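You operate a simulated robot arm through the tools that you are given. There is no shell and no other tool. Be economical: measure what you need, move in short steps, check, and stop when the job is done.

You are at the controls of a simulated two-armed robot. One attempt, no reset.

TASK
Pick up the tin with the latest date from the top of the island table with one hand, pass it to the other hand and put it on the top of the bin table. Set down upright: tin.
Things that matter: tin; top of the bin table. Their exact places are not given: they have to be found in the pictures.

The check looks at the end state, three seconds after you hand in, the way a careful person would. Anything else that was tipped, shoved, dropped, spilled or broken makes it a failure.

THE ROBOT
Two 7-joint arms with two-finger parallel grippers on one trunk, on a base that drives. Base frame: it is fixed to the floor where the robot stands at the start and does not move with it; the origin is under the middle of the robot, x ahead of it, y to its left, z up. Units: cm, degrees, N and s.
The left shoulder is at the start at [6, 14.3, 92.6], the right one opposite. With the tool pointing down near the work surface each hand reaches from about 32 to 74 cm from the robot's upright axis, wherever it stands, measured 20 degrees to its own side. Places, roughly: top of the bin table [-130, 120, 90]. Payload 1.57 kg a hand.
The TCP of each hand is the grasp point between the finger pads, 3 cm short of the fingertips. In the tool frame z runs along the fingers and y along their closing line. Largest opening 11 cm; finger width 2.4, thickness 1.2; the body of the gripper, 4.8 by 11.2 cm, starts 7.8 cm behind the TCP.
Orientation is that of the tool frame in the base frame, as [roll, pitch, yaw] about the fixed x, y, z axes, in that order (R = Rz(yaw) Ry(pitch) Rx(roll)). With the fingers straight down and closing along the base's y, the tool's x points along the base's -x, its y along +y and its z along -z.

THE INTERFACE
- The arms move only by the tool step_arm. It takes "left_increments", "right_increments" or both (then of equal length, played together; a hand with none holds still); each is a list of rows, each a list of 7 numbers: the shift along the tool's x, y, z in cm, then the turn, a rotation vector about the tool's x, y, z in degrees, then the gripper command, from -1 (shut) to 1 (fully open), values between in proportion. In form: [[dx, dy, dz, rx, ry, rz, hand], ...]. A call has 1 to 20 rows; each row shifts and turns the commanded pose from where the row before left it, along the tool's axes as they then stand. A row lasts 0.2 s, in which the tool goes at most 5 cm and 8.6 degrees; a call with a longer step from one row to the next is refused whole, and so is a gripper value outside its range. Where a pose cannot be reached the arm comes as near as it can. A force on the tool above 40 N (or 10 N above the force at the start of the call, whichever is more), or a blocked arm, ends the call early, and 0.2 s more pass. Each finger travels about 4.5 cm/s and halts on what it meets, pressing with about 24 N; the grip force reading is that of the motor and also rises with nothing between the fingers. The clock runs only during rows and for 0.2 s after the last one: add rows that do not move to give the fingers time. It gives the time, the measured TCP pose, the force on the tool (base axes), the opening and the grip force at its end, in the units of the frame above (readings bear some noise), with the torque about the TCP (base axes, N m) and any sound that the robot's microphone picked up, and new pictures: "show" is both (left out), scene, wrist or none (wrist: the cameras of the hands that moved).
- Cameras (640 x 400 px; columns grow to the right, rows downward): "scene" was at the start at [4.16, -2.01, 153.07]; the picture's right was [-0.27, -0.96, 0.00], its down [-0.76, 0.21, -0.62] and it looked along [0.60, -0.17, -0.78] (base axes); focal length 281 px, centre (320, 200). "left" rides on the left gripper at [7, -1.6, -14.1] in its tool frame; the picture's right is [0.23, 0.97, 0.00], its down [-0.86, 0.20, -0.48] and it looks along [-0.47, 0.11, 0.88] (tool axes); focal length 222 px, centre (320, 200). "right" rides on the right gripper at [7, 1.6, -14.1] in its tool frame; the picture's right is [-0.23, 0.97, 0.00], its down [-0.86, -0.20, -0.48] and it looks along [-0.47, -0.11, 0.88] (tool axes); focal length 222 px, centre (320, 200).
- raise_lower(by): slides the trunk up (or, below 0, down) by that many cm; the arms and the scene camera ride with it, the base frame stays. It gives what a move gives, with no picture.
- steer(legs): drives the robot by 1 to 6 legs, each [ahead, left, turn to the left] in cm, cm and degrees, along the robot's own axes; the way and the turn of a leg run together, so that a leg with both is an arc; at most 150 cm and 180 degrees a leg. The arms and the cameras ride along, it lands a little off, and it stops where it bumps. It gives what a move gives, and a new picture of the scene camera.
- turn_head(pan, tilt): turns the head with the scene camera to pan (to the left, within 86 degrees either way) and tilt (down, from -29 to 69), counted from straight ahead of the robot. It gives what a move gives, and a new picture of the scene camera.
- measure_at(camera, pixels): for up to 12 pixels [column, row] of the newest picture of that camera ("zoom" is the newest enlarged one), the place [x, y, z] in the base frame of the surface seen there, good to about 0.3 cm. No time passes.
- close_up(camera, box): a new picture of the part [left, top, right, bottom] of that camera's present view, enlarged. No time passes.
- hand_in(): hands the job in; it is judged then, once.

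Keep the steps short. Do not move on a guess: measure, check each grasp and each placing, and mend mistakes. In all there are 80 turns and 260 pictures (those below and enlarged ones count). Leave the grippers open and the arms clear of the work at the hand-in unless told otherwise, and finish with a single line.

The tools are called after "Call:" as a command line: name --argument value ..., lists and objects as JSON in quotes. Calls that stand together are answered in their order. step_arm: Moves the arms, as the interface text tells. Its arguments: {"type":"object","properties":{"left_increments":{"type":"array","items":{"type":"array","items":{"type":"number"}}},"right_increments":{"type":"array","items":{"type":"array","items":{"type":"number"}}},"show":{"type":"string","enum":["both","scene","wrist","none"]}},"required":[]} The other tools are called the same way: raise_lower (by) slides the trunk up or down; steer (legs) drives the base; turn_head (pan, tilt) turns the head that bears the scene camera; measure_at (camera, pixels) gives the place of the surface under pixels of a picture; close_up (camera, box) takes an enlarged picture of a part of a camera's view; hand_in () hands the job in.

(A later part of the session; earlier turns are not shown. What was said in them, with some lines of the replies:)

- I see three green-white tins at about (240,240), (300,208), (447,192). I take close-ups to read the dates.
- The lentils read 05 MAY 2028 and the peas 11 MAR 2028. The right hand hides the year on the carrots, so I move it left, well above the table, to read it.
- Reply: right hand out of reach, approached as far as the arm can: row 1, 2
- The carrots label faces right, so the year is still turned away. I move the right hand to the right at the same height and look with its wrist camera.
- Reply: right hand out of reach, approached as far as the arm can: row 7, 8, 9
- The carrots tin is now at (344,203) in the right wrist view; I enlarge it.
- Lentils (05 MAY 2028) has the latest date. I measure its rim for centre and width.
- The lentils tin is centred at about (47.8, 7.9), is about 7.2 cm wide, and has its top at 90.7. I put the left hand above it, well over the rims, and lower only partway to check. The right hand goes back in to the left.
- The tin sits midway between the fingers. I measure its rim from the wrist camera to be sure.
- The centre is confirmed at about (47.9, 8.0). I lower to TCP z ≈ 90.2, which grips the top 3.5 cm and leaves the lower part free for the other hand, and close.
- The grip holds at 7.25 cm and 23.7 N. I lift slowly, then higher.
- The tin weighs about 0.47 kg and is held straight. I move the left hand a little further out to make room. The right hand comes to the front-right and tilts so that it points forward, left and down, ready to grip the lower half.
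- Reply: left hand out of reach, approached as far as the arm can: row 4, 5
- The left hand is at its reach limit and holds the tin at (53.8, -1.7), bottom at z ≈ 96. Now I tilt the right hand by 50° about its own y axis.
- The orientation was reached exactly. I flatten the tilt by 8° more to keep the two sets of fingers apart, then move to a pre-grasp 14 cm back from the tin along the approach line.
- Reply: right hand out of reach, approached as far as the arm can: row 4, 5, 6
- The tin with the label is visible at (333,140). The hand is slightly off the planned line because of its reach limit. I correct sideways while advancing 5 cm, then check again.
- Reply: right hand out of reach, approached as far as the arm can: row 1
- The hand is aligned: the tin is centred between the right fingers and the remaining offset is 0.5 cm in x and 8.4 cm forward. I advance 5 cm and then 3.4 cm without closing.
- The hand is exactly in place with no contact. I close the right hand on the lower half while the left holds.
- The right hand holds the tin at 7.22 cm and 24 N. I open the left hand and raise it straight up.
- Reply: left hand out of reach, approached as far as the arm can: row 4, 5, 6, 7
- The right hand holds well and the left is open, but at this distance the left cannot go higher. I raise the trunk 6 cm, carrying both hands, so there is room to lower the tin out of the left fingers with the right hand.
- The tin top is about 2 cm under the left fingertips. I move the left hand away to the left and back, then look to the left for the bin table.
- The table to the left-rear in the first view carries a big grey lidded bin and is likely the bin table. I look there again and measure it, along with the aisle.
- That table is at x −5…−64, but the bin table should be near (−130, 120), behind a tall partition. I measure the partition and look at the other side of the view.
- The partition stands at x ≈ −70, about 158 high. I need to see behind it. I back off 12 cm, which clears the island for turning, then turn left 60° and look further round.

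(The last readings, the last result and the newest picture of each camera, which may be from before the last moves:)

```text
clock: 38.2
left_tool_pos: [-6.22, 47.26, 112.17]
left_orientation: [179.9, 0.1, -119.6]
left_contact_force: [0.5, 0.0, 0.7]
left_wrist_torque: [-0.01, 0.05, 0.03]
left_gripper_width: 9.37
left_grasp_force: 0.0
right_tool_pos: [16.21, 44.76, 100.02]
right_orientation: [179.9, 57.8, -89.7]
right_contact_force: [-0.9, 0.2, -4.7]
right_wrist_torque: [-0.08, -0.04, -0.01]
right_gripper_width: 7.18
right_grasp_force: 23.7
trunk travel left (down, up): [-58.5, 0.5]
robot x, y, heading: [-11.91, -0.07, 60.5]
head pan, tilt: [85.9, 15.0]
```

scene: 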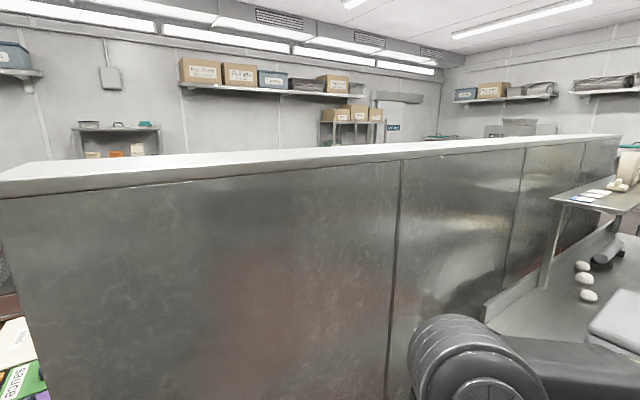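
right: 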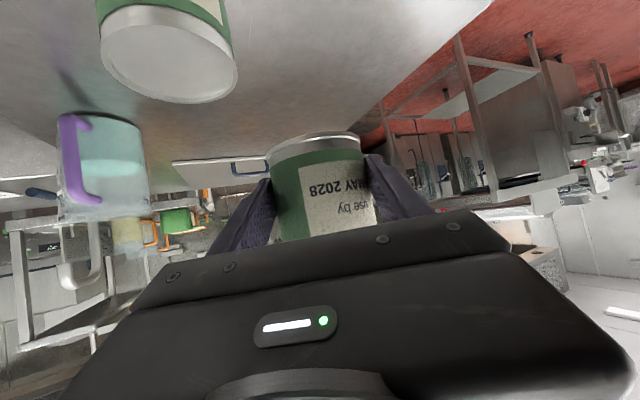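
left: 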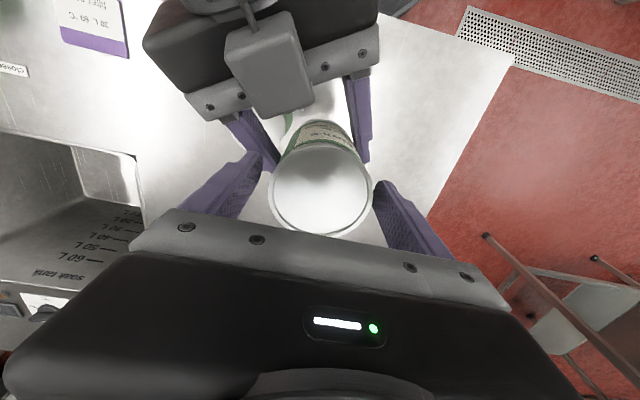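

The partition's near end is at the left (0–5, 200). I measure both ends.

Call:
measure_at --camera "scene" --pixels '[[5, 190], [20, 168], [8, 260], [615, 142], [600, 138], [25, 360], [5, 280], [320, 155]]'

Call:
turn_head --pan 86 --tilt 50

```text
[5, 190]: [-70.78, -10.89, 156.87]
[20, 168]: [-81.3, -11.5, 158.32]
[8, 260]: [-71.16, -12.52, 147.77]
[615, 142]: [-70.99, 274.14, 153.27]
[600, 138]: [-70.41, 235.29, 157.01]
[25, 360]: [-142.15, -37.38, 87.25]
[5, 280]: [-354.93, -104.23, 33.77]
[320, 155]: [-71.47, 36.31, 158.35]
```

```text
clock: 39.2
left_tool_pos: [-6.13, 47.08, 112.16]
left_orientation: [180.0, 0.0, -119.6]
left_contact_force: [0.5, 0.8, 0.2]
left_wrist_torque: [0.01, 0.0, -0.02]
left_gripper_width: 9.35
left_grasp_force: 0.2
right_tool_pos: [16.24, 44.83, 100.01]
right_orientation: [-180.0, 58.0, -89.7]
right_contact_force: [0.7, -0.2, -4.3]
right_wrist_torque: [-0.07, -0.01, -0.01]
right_gripper_width: 7.21
right_grasp_force: 24.4
trunk travel left (down, up): [-58.5, 0.5]
robot x, y, heading: [-11.89, -0.31, 60.2]
head pan, tilt: [85.9, 50.0]
```

scene: 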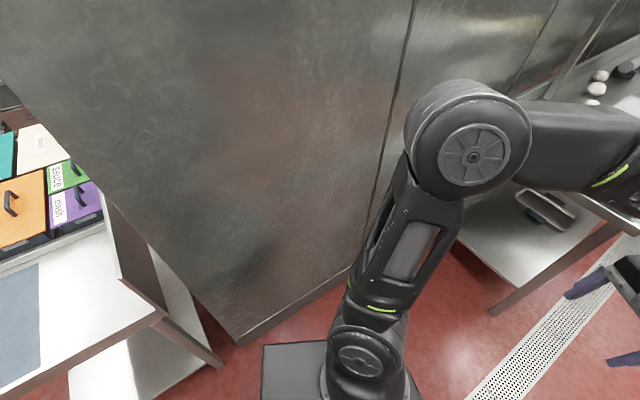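

I measure the table with coloured lids beyond the partition end to plan a way round.

Call:
measure_at --camera "scene" --pixels '[[160, 315], [5, 385], [30, 300], [105, 205], [220, 360], [75, 390], [50, 195], [110, 230], [300, 360]]'

Call:
steer --legs '[[0, 0, -150]]'

Call:
turn_head --pan -80 --tilt 25

```text
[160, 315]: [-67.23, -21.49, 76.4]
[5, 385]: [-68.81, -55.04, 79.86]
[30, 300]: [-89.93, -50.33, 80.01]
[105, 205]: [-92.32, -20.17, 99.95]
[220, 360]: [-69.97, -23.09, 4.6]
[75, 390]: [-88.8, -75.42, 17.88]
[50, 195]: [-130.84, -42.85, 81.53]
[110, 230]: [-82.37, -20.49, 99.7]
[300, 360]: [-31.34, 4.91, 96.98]
```

```text
clock: 45.8
left_tool_pos: [6.35, -43.76, 112.23]
left_orientation: [-179.9, -0.1, 89.9]
left_contact_force: [-0.8, -0.5, 0.7]
left_wrist_torque: [-0.01, 0.0, 0.0]
left_gripper_width: 9.37
left_grasp_force: 0.0
right_tool_pos: [-14.29, -52.88, 100.08]
right_orientation: [180.0, 57.9, 119.8]
right_contact_force: [0.0, 0.4, -3.5]
right_wrist_torque: [0.03, 0.07, 0.0]
right_gripper_width: 7.18
right_grasp_force: 24.3
trunk travel left (down, up): [-58.5, 0.5]
robot x, y, heading: [-11.98, 0.07, -90.1]
head pan, tilt: [85.9, 50.0]
```

scene: 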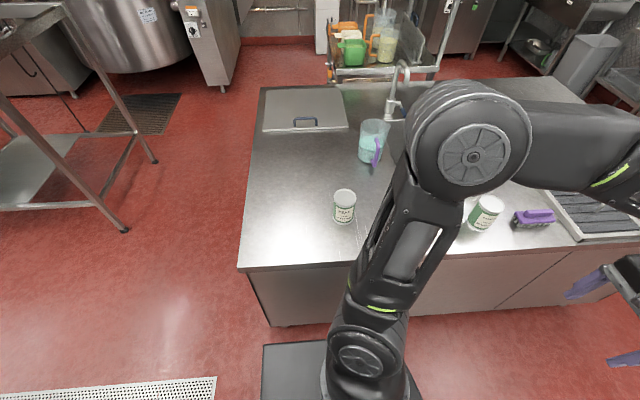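

```text
clock: 48.3
left_tool_pos: [6.51, -43.79, 112.21]
left_orientation: [-180.0, 0.0, 90.0]
left_contact_force: [-0.5, 0.2, -0.2]
left_wrist_torque: [0.0, -0.04, 0.02]
left_gripper_width: 9.35
left_grasp_force: 0.0
right_tool_pos: [-14.28, -52.85, 100.01]
right_orientation: [180.0, 57.9, 119.7]
right_contact_force: [0.1, -0.9, -4.4]
right_wrist_torque: [0.04, 0.03, 0.01]
right_gripper_width: 7.2
right_grasp_force: 24.2
trunk travel left (down, up): [-58.5, 0.5]
robot x, y, heading: [-11.77, -0.29, -90.0]
head pan, tilt: [-80.0, 25.0]
```

scene: 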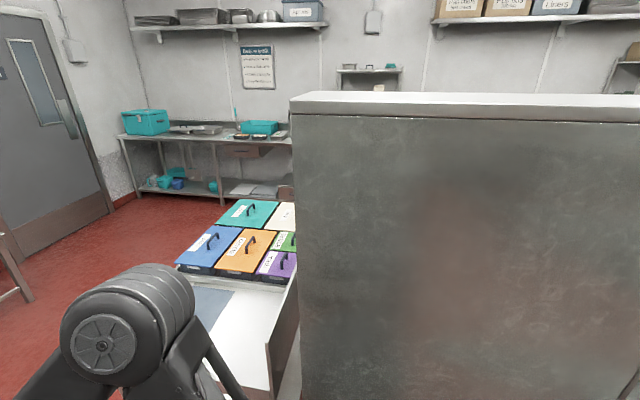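

I measure the lid table's far corners and the room behind it to plan the path.

Call:
measure_at --camera "scene" --pixels '[[176, 264], [225, 205], [240, 190], [205, 300], [130, 240], [292, 190], [220, 142], [25, 290], [60, 260], [270, 375], [350, 50]]'

Call:
turn_head --pan -30 --tilt 25

```text
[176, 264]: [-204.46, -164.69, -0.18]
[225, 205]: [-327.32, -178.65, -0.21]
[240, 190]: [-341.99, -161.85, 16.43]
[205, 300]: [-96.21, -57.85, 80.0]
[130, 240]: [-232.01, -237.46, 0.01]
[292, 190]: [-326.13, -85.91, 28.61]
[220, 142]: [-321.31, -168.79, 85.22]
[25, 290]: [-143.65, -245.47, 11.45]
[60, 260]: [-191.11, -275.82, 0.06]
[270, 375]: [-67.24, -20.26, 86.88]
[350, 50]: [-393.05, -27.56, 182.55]
```

```text
clock: 49.5
left_tool_pos: [6.44, -43.91, 112.2]
left_orientation: [-179.9, -0.1, 89.9]
left_contact_force: [-0.2, 0.4, -0.8]
left_wrist_torque: [0.02, -0.02, 0.01]
left_gripper_width: 9.35
left_grasp_force: 0.0
right_tool_pos: [-14.21, -52.91, 99.95]
right_orientation: [180.0, 57.9, 119.8]
right_contact_force: [-1.3, -0.6, -3.9]
right_wrist_torque: [0.01, 0.07, 0.01]
right_gripper_width: 7.2
right_grasp_force: 23.7
trunk travel left (down, up): [-58.5, 0.5]
robot x, y, heading: [-12.05, 0.23, -90.2]
head pan, tilt: [-30.0, 25.0]
```

scene: 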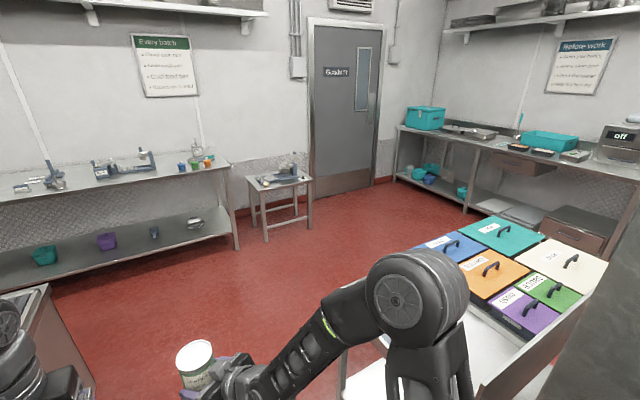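

Call:
measure_at --camera "scene" --pixels '[[410, 250], [455, 282], [487, 216], [545, 240], [607, 260], [390, 345], [238, 245], [300, 180], [420, 185], [330, 300], [345, 385], [265, 235]]'

```text
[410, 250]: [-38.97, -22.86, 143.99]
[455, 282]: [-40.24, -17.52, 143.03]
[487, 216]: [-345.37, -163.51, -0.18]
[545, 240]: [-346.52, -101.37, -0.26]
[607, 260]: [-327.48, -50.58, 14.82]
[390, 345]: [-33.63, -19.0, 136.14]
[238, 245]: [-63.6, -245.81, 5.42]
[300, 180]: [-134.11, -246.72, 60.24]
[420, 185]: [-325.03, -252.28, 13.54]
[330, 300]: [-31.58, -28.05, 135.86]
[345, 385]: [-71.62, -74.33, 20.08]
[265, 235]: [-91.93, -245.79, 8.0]
```

Free corridor: y from about −85 (lid table) to −245 (wall tables). I drive ahead to y ≈ −158 and then turn right to face −x.

Call:
steer --legs '[[80, 0, 0], [78, 0, 0], [0, 0, -90]]'

Call:
turn_head --pan -40 --tilt 25

```text
clock: 61.4
left_tool_pos: [-56.09, -176.74, 112.29]
left_orientation: [-180.0, 0.0, -0.4]
left_contact_force: [-0.1, -0.6, -0.8]
left_wrist_torque: [-0.01, -0.01, 0.02]
left_gripper_width: 9.35
left_grasp_force: 0.1
right_tool_pos: [-64.92, -155.96, 99.93]
right_orientation: [179.9, 57.8, 29.5]
right_contact_force: [0.3, 0.1, -3.8]
right_wrist_torque: [0.03, -0.06, 0.0]
right_gripper_width: 7.2
right_grasp_force: 24.3
trunk travel left (down, up): [-58.5, 0.5]
robot x, y, heading: [-12.53, -158.97, 179.6]
head pan, tilt: [-30.0, 25.0]
```

scene: 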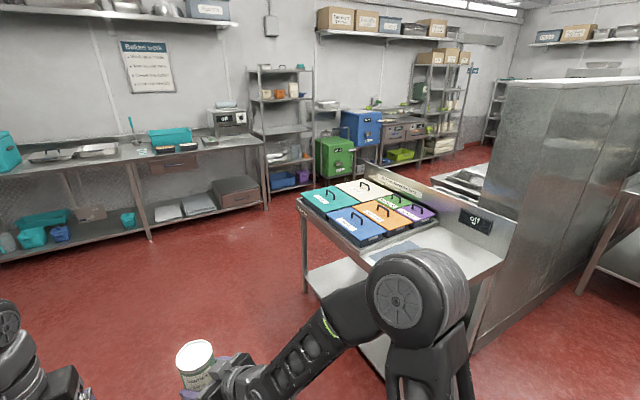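

```text
clock: 62.1
left_tool_pos: [-56.06, -176.82, 112.23]
left_orientation: [-180.0, 0.0, -0.5]
left_contact_force: [-0.4, 0.4, 0.0]
left_wrist_torque: [0.0, -0.01, 0.01]
left_gripper_width: 9.33
left_grasp_force: 0.0
right_tool_pos: [-65.03, -155.93, 100.05]
right_orientation: [180.0, 58.0, 29.5]
right_contact_force: [0.3, -0.6, -4.9]
right_wrist_torque: [0.03, -0.04, 0.02]
right_gripper_width: 7.22
right_grasp_force: 24.1
trunk travel left (down, up): [-58.5, 0.5]
robot x, y, heading: [-11.93, -159.0, 179.9]
head pan, tilt: [-40.0, 25.0]
```

scene: 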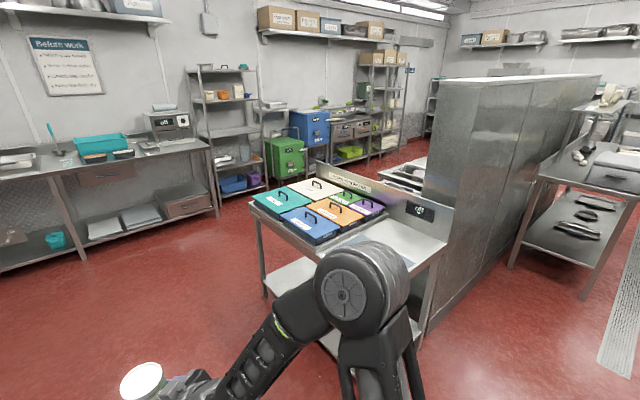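

Call:
measure_at --camera "scene" --pixels '[[255, 213], [262, 285], [320, 248], [440, 245], [218, 215], [275, 195], [340, 160], [400, 178], [410, 165], [232, 240]]'

Call:
close_up --camera "scene" --box '[240, 60, 460, 220]'

```text
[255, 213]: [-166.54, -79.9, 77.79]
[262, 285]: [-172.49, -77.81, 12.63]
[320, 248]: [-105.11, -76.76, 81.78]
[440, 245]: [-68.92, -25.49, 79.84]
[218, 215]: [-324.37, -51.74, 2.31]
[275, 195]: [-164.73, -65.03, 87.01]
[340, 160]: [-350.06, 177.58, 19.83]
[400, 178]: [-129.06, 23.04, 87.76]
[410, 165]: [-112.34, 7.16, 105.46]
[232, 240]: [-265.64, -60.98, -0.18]
```

```text
2.50 times, centred on (350, 140) of scene
```

zoom: 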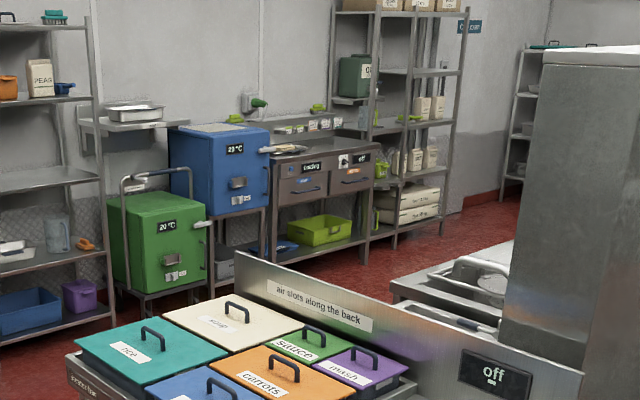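

The aisle behind lies between x ≈ −172 and −324. I drive ahead to x ≈ −245 and turn right to face +y.

Call:
steer --legs '[[120, 0, 0], [112, 0, 0], [0, 0, -90]]'

Call:
turn_head --pan -25 --tilt 20

```text
clock: 77.3
left_tool_pos: [-262.67, -113.47, 112.3]
left_orientation: [180.0, 0.0, -89.6]
left_contact_force: [0.6, 0.3, 0.4]
left_wrist_torque: [0.02, 0.02, 0.04]
left_gripper_width: 9.32
left_grasp_force: 0.0
right_tool_pos: [-242.07, -104.27, 99.95]
right_orientation: [179.9, 57.9, -59.6]
right_contact_force: [0.0, -0.6, -4.9]
right_wrist_torque: [-0.06, -0.03, 0.01]
right_gripper_width: 7.2
right_grasp_force: 23.4
trunk travel left (down, up): [-58.5, 0.5]
robot x, y, heading: [-244.19, -157.16, 90.5]
head pan, tilt: [-40.0, 25.0]
```

scene: 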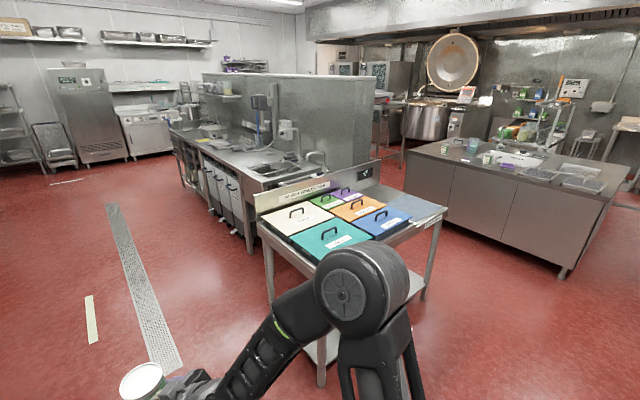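

```text
clock: 78.1
left_tool_pos: [-262.58, -113.6, 112.24]
left_orientation: [180.0, 0.0, -89.5]
left_contact_force: [-0.3, -0.7, 0.4]
left_wrist_torque: [-0.03, -0.01, -0.02]
left_gripper_width: 9.37
left_grasp_force: 0.1
right_tool_pos: [-242.11, -104.41, 100.06]
right_orientation: [179.8, 57.9, -59.5]
right_contact_force: [0.1, 0.1, -4.2]
right_wrist_torque: [-0.03, -0.02, 0.03]
right_gripper_width: 7.21
right_grasp_force: 24.0
trunk travel left (down, up): [-58.5, 0.5]
robot x, y, heading: [-243.54, -157.3, 90.2]
head pan, tilt: [-25.0, 20.0]
```

scene: 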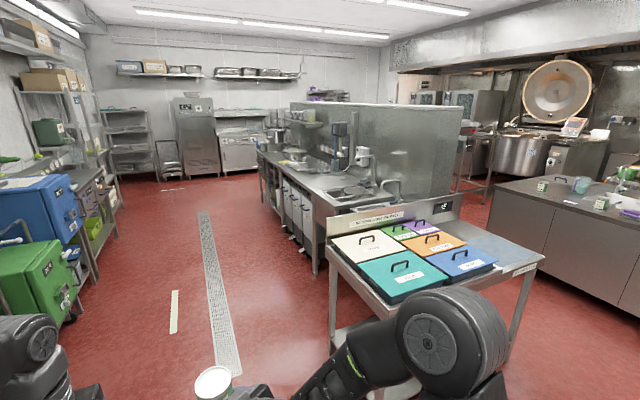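

Call:
close_up --camera "scene" --box '[240, 90, 420, 280]'

Call:
measure_at --camera "scene" --pixels '[[318, 215], [275, 162], [300, 190], [345, 180], [290, 160], [315, 160], [265, 140], [100, 250], [50, 320], [320, 192]]'

```text
2.11 times, centred on (330, 185) of scene
```

zoom: 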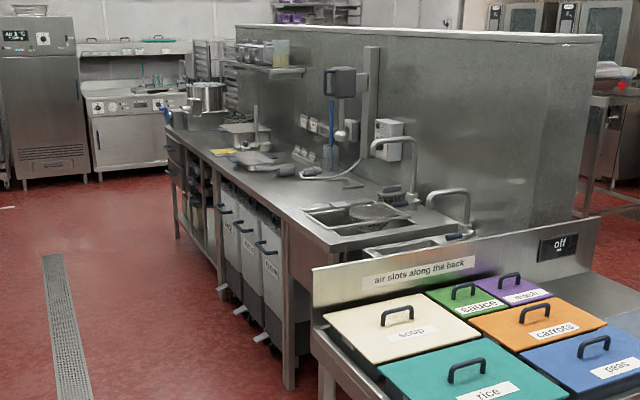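

```text
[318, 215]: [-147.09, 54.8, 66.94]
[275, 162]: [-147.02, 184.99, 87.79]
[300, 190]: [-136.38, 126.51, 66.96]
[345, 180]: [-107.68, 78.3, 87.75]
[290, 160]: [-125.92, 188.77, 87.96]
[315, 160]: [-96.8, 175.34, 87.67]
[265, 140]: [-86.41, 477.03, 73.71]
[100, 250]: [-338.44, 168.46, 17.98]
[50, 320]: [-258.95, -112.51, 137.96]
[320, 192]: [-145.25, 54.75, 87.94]
```

The counter with the pull-out bins below (top z ≈ 88, y from about 55 to 190+) is the bin table. I drive to y ≈ 110 in the aisle and turn to face it.

Call:
steer --legs '[[135, 0, 0], [132, 0, 0], [0, 0, -90]]'

Call:
turn_head --pan 0 --tilt 30

```text
clock: 94.9
left_tool_pos: [-201.06, 128.34, 112.19]
left_orientation: [180.0, 0.0, -179.9]
left_contact_force: [0.9, 0.1, -0.7]
left_wrist_torque: [0.0, 0.0, 0.03]
left_gripper_width: 9.36
left_grasp_force: 0.0
right_tool_pos: [-191.98, 107.61, 100.05]
right_orientation: [179.8, 58.0, -150.0]
right_contact_force: [0.1, -0.1, -4.4]
right_wrist_torque: [-0.03, 0.08, 0.02]
right_gripper_width: 7.19
right_grasp_force: 23.8
trunk travel left (down, up): [-58.5, 0.5]
robot x, y, heading: [-244.69, 109.67, 0.3]
head pan, tilt: [-25.0, 20.0]
```

scene: 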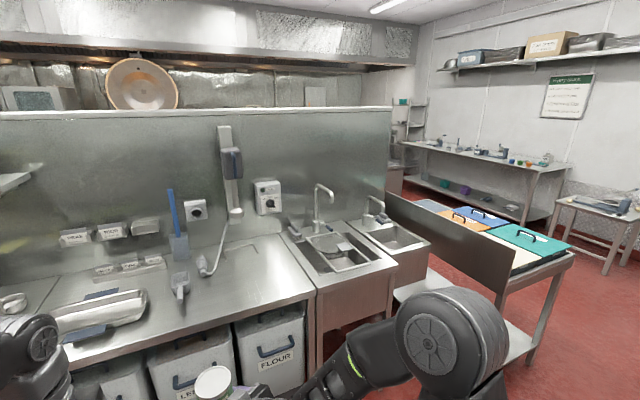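

```text
clock: 95.8
left_tool_pos: [-201.15, 128.26, 112.28]
left_orientation: [180.0, 0.0, 180.0]
left_contact_force: [0.1, -0.6, -0.8]
left_wrist_torque: [-0.01, 0.0, -0.01]
left_gripper_width: 9.35
left_grasp_force: 0.0
right_tool_pos: [-191.99, 107.66, 99.99]
right_orientation: [179.9, 58.0, -149.9]
right_contact_force: [-0.7, -0.3, -4.4]
right_wrist_torque: [-0.05, 0.04, -0.01]
right_gripper_width: 7.21
right_grasp_force: 24.0
trunk travel left (down, up): [-58.5, 0.5]
robot x, y, heading: [-244.99, 109.75, -0.0]
head pan, tilt: [0.0, 30.0]
```

scene: 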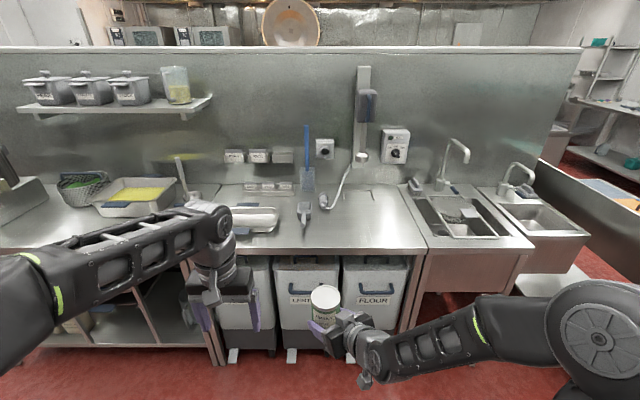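

The bin table spans about columns 190–425. The area around (360,225) is free. I measure the area and its obstacles.

Call:
measure_at --camera "scene" --pixels '[[360, 225], [360, 247], [420, 247], [325, 205], [304, 228], [350, 200], [300, 248], [215, 245], [390, 210], [360, 240], [328, 290], [270, 230]]'

Call:
close_up --camera "scene" --box '[190, 150, 450, 312]'

```text
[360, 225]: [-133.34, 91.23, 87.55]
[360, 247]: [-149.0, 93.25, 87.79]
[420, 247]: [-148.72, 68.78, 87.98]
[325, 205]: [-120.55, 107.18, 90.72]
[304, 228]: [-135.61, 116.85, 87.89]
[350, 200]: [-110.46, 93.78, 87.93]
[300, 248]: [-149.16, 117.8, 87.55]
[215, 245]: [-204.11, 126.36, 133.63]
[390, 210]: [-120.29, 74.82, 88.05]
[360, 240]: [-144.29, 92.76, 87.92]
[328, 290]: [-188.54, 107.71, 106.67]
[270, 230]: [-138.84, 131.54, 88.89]
```

```text
2.46 times, centred on (320, 231) of scene
```

zoom: 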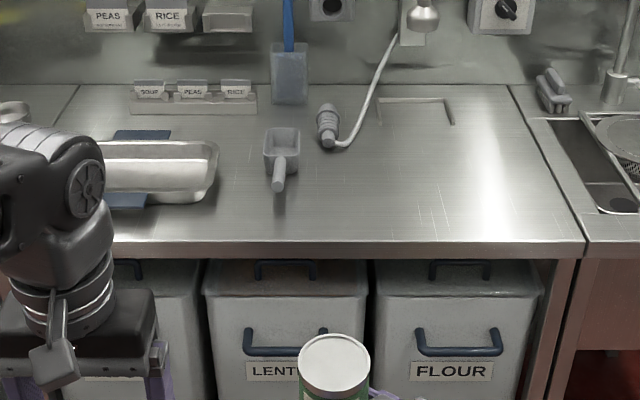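

Target spot: (−137, 92), on free steel, with the front edge at x = −150 and the top at z ≈ 87.8. The tin bottom is at about 96.2, well above the table. I strafe right 16 cm, then drive ahead 48 cm.

Call:
steer --legs '[[0, -16, 0], [30, 0, 0], [18, 0, 0]]'

Call:
turn_head --pan 0 --tilt 50

```text
clock: 100.0
left_tool_pos: [-152.83, 112.33, 112.23]
left_orientation: [-180.0, 0.0, -179.8]
left_contact_force: [1.7, -0.5, -0.1]
left_wrist_torque: [0.0, 0.03, 0.02]
left_gripper_width: 9.34
left_grasp_force: 0.0
right_tool_pos: [-143.75, 91.8, 99.8]
right_orientation: [179.9, 57.9, -149.9]
right_contact_force: [0.1, -0.4, -5.2]
right_wrist_torque: [0.0, 0.08, -0.01]
right_gripper_width: 7.21
right_grasp_force: 24.0
trunk travel left (down, up): [-58.5, 0.5]
robot x, y, heading: [-196.23, 93.91, 0.2]
head pan, tilt: [0.0, 30.0]
```

scene: 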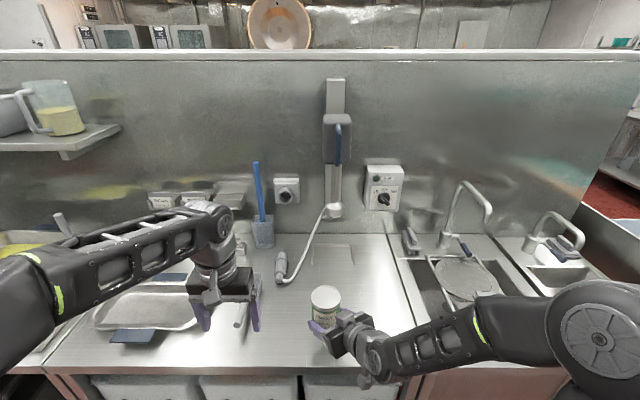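

```text
clock: 100.8
left_tool_pos: [-152.98, 112.41, 112.29]
left_orientation: [-180.0, 0.0, -179.7]
left_contact_force: [-1.2, 0.3, -0.3]
left_wrist_torque: [0.01, 0.0, 0.0]
left_gripper_width: 9.35
left_grasp_force: 0.0
right_tool_pos: [-143.77, 91.87, 99.87]
right_orientation: [179.8, 57.9, -150.0]
right_contact_force: [-0.8, -0.2, -4.1]
right_wrist_torque: [-0.02, 0.06, 0.02]
right_gripper_width: 7.22
right_grasp_force: 23.8
trunk travel left (down, up): [-58.5, 0.5]
robot x, y, heading: [-196.91, 93.84, -0.1]
head pan, tilt: [0.0, 50.0]
```

scene: 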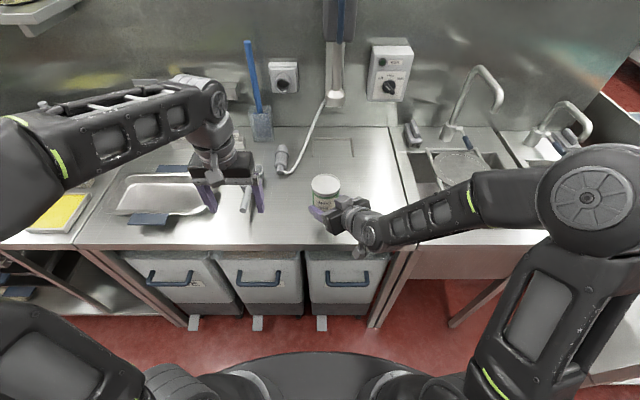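

The tin is over the table at (−143, 92). I move it 5 cm further in and lower by 6 cm, leaving about 2 cm of gap.

Call:
step_arm --right_increments '[[-0.767, -0.835, 1.226, 0, 0, 0, -1], [-0.767, -0.835, 1.226, 0, 0, 0, -1], [-0.767, -0.835, 1.226, 0, 0, 0, -1], [1.27, 0, 0.795, 0, 0, 0, -1], [1.27, 0, 0.795, 0, 0, 0, -1], [1.27, 0, 0.795, 0, 0, 0, -1], [1.27, 0, 0.795, 0, 0, 0, -1], [0, 0, 0, 0, 0, 0, -1]]' --show "both"

Call:
close_up --camera "scene" --box '[270, 130, 410, 250]'

```text
clock: 102.6
left_tool_pos: [-152.95, 112.5, 112.26]
left_orientation: [-180.0, 0.1, -179.9]
left_contact_force: [-1.1, 0.7, 0.7]
left_wrist_torque: [0.0, 0.03, 0.01]
left_gripper_width: 9.33
left_grasp_force: 0.0
right_tool_pos: [-138.93, 91.84, 93.92]
right_orientation: [179.9, 57.9, -149.8]
right_contact_force: [-0.2, -0.2, -4.5]
right_wrist_torque: [-0.08, 0.06, 0.0]
right_gripper_width: 7.19
right_grasp_force: 23.6
trunk travel left (down, up): [-58.5, 0.5]
robot x, y, heading: [-196.87, 93.97, 0.1]
head pan, tilt: [0.0, 50.0]
```

scene: 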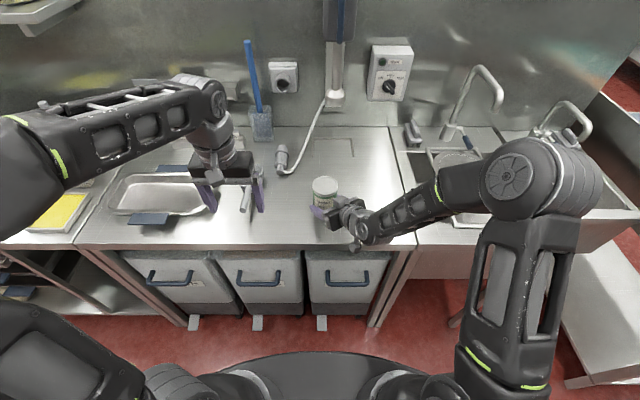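
right: 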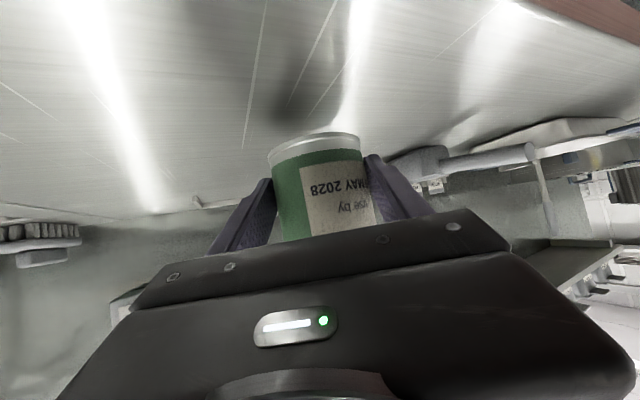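

```text
3.33 times, centred on (340, 190) of scene
```

zoom: 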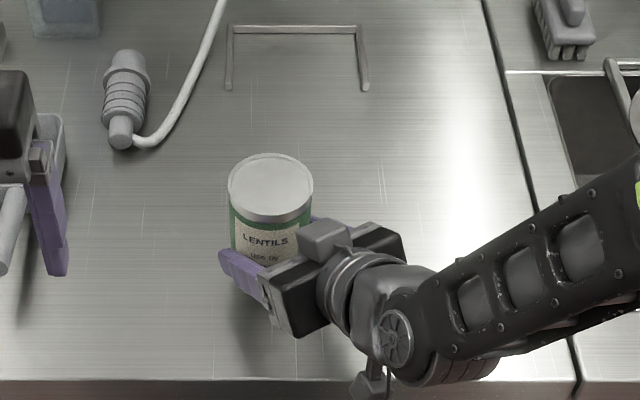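

Everything is clear. I lower 1.6 cm, then in small steps and watch the force.

Call:
step_arm --right_increments '[[0.68, 0, 0.424, 0, 0, 0, -1], [0.68, 0, 0.424, 0, 0, 0, -1], [0.17, 0, 0.106, 0, 0, 0, -1], [0.17, 0, 0.106, 0, 0, 0, -1], [0, 0, 0, 0, 0, 0, -1]]' --show "wrist"

```text
clock: 103.8
left_tool_pos: [-152.91, 112.42, 112.29]
left_orientation: [-180.0, 0.0, -180.0]
left_contact_force: [-0.1, 1.0, 0.8]
left_wrist_torque: [0.02, -0.02, -0.03]
left_gripper_width: 9.34
left_grasp_force: 0.0
right_tool_pos: [-138.95, 91.84, 91.92]
right_orientation: [179.9, 57.9, -149.9]
right_contact_force: [0.5, -0.7, -4.8]
right_wrist_torque: [-0.04, 0.04, 0.0]
right_gripper_width: 7.22
right_grasp_force: 24.0
trunk travel left (down, up): [-58.5, 0.5]
robot x, y, heading: [-196.78, 94.02, 0.1]
head pan, tilt: [0.0, 50.0]
```

right: 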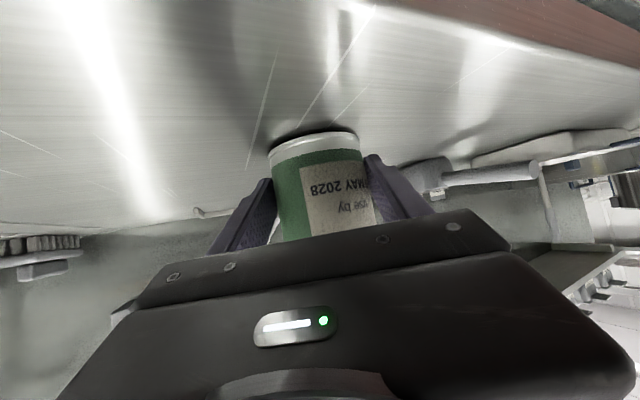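

Still hanging free (−4.8 N), very near the surface. I lower 0.2 cm and another 0.15 cm.

Call:
step_arm --right_increments '[[0.085, 0, 0.053, 0, 0, 0, -1], [0.085, 0, 0.053, 0, 0, 0, -1], [0.085, 0, 0.053, 0, 0, 0, -1], [0.042, 0, 0.027, 0, 0, 0, -1], [0, 0, 0, 0, 0, 0, -1]]' --show "wrist"

```text
clock: 105.0
left_tool_pos: [-152.98, 112.41, 112.28]
left_orientation: [-180.0, 0.2, -180.0]
left_contact_force: [0.3, -0.6, -0.1]
left_wrist_torque: [0.03, 0.0, -0.02]
left_gripper_width: 9.38
left_grasp_force: 0.0
right_tool_pos: [-138.85, 91.75, 91.7]
right_orientation: [180.0, 57.9, -149.9]
right_contact_force: [-0.1, 0.1, 0.0]
right_wrist_torque: [0.08, -0.12, 0.0]
right_gripper_width: 7.19
right_grasp_force: 24.1
trunk travel left (down, up): [-58.5, 0.5]
robot x, y, heading: [-196.8, 93.67, 0.1]
head pan, tilt: [0.0, 50.0]
```

right: 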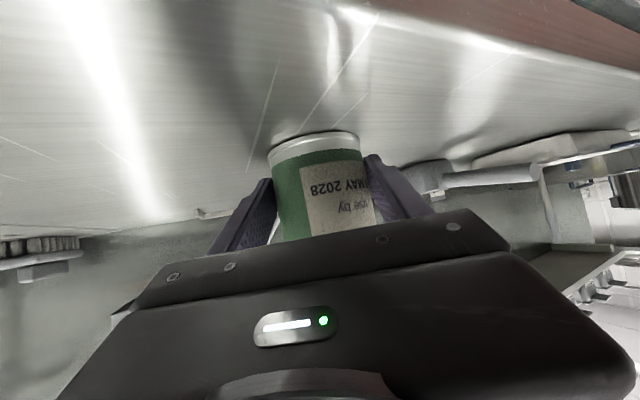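

The vertical force is now 0, so the table carries the tin. I press a further 0.05 cm for firm contact and open the right hand.

Call:
step_arm --right_increments '[[0.042, 0, 0.027, 0, 0, 0, -1], [0, 0, 0, 0, 0, 0, -1], [0, 0, 0, 0, 0, 0, 0.45], [0, 0, 0, 0, 0, 0, 0.7], [0, 0, 0, 0, 0, 0, 1], [0, 0, 0, 0, 0, 0, 1], [0, 0, 0, 0, 0, 0, 1]]' --show "both"

```text
clock: 106.6
left_tool_pos: [-153.0, 112.46, 112.27]
left_orientation: [180.0, 0.2, -180.0]
left_contact_force: [0.0, -0.1, -0.4]
left_wrist_torque: [-0.03, -0.03, 0.01]
left_gripper_width: 9.35
left_grasp_force: 0.0
right_tool_pos: [-138.83, 91.84, 91.55]
right_orientation: [179.9, 57.9, -149.9]
right_contact_force: [0.1, -0.4, 0.6]
right_wrist_torque: [-0.04, -0.01, 0.02]
right_gripper_width: 11.01
right_grasp_force: 0.0
trunk travel left (down, up): [-58.5, 0.5]
robot x, y, heading: [-196.69, 94.02, 0.3]
head pan, tilt: [0.0, 50.0]
```

scene: 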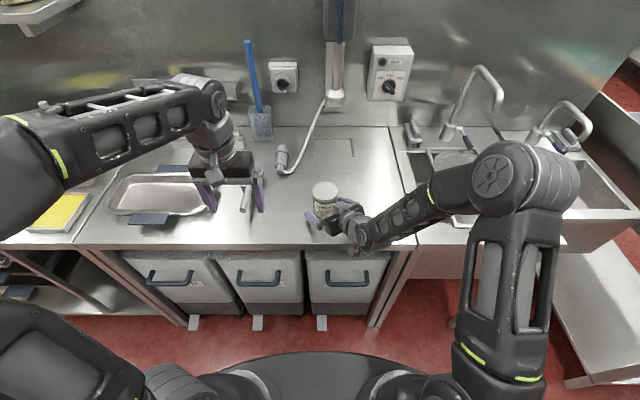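
right: 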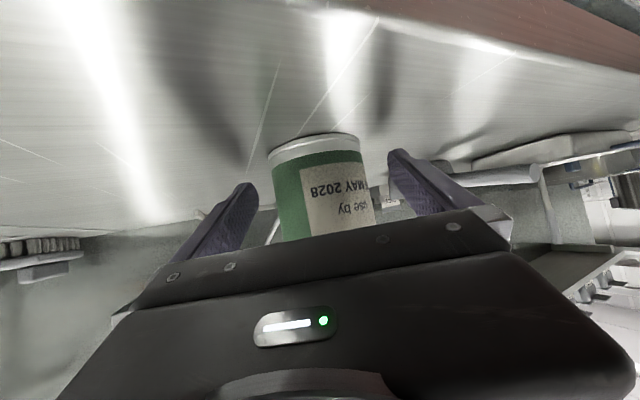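

The fingers are open and clear of the tin. I back straight out along the fingers.

Call:
step_arm --right_increments '[[0, 0, -1, 0, 0, 0, 1], [0, 0, -1.5, 0, 0, 0, 1], [0, 0, -2, 0, 0, 0, 1], [0, 0, -2, 0, 0, 0, 1], [0, 0, -2, 0, 0, 0, 1], [0, 0, -2, 0, 0, 0, 1], [0, 0, 0, 0, 0, 0, 1]]' --show "both"

```text
clock: 108.2
left_tool_pos: [-152.99, 112.57, 112.2]
left_orientation: [-180.0, 0.0, -179.9]
left_contact_force: [0.0, -0.3, -0.1]
left_wrist_torque: [-0.01, 0.03, -0.03]
left_gripper_width: 9.38
left_grasp_force: 0.0
right_tool_pos: [-146.67, 87.43, 97.15]
right_orientation: [179.8, 57.9, -150.0]
right_contact_force: [0.7, 0.1, -0.4]
right_wrist_torque: [0.01, 0.01, -0.02]
right_gripper_width: 11.01
right_grasp_force: 0.0
trunk travel left (down, up): [-58.5, 0.5]
robot x, y, heading: [-196.77, 93.94, 0.1]
head pan, tilt: [0.0, 50.0]
```

scene: 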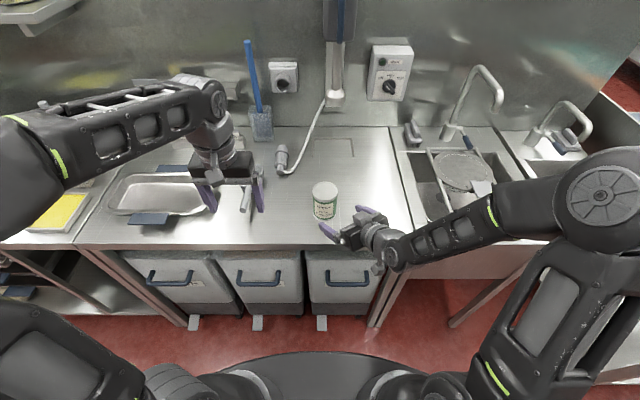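
right: 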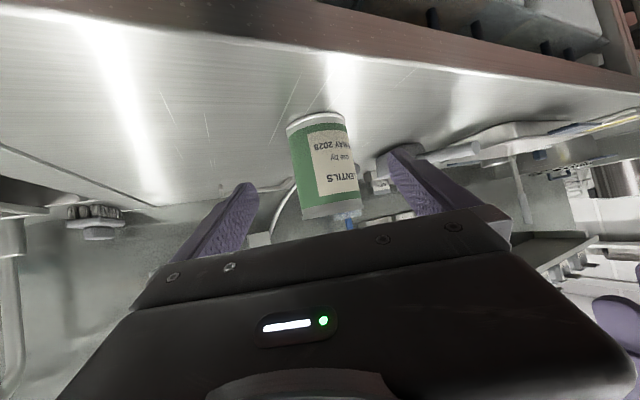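

The tin stands free and upright. I drive straight back 25 cm, then check the tin and open the left hand fully.

Call:
steer --legs '[[-25, 0, 0]]'

Call:
step_arm --left_increments '[[0, 0, 0, 0, 0, 0, 1], [0, 0, 0, 0, 0, 0, 1], [0, 0, 0, 0, 0, 0, 1]]' --show "none"

Call:
close_up --camera "scene" --box '[200, 40, 440, 190]'

```text
clock: 110.0
left_tool_pos: [-178.1, 112.33, 112.25]
left_orientation: [-180.0, 0.1, -180.0]
left_contact_force: [0.5, -0.2, 0.8]
left_wrist_torque: [-0.02, -0.05, 0.01]
left_gripper_width: 9.35
left_grasp_force: 0.1
right_tool_pos: [-171.75, 87.32, 97.23]
right_orientation: [179.9, 57.9, -150.0]
right_contact_force: [-0.3, 0.7, 0.8]
right_wrist_torque: [-0.01, 0.03, 0.01]
right_gripper_width: 11.01
right_grasp_force: 0.1
trunk travel left (down, up): [-58.5, 0.5]
robot x, y, heading: [-221.44, 93.9, -0.0]
head pan, tilt: [0.0, 50.0]
```

scene: 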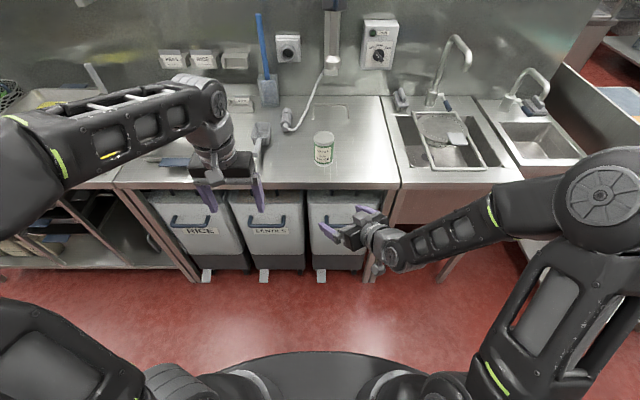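

```text
clock: 110.8
left_tool_pos: [-177.95, 112.47, 112.33]
left_orientation: [179.9, 0.2, -180.0]
left_contact_force: [-0.6, 0.0, 1.2]
left_wrist_torque: [0.01, 0.0, 0.02]
left_gripper_width: 11.0
left_grasp_force: 0.2
right_tool_pos: [-171.51, 87.18, 97.03]
right_orientation: [179.9, 57.9, -150.0]
right_contact_force: [-0.3, 0.3, 0.0]
right_wrist_torque: [0.0, 0.02, -0.01]
right_gripper_width: 11.01
right_grasp_force: 0.1
trunk travel left (down, up): [-58.5, 0.5]
robot x, y, heading: [-221.76, 93.98, -0.0]
head pan, tilt: [0.0, 50.0]
```

```text
2.67 times, centred on (320, 115) of scene
```

zoom: 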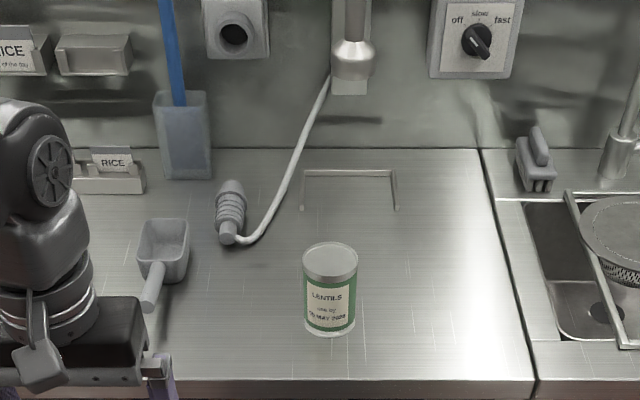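

The lentils tin (05 MAY 2028) stands upright on the bin table. Nothing around it was disturbed, the grippers are open and the arms are clear, so I hand in.

Call:
hand_in

```text
The job is handed in.
```

The lentils tin (use by 05 MAY 2028, the latest date of the three tins) was picked up with the left hand, passed to the right and set upright on the bin table; the job is handed in.
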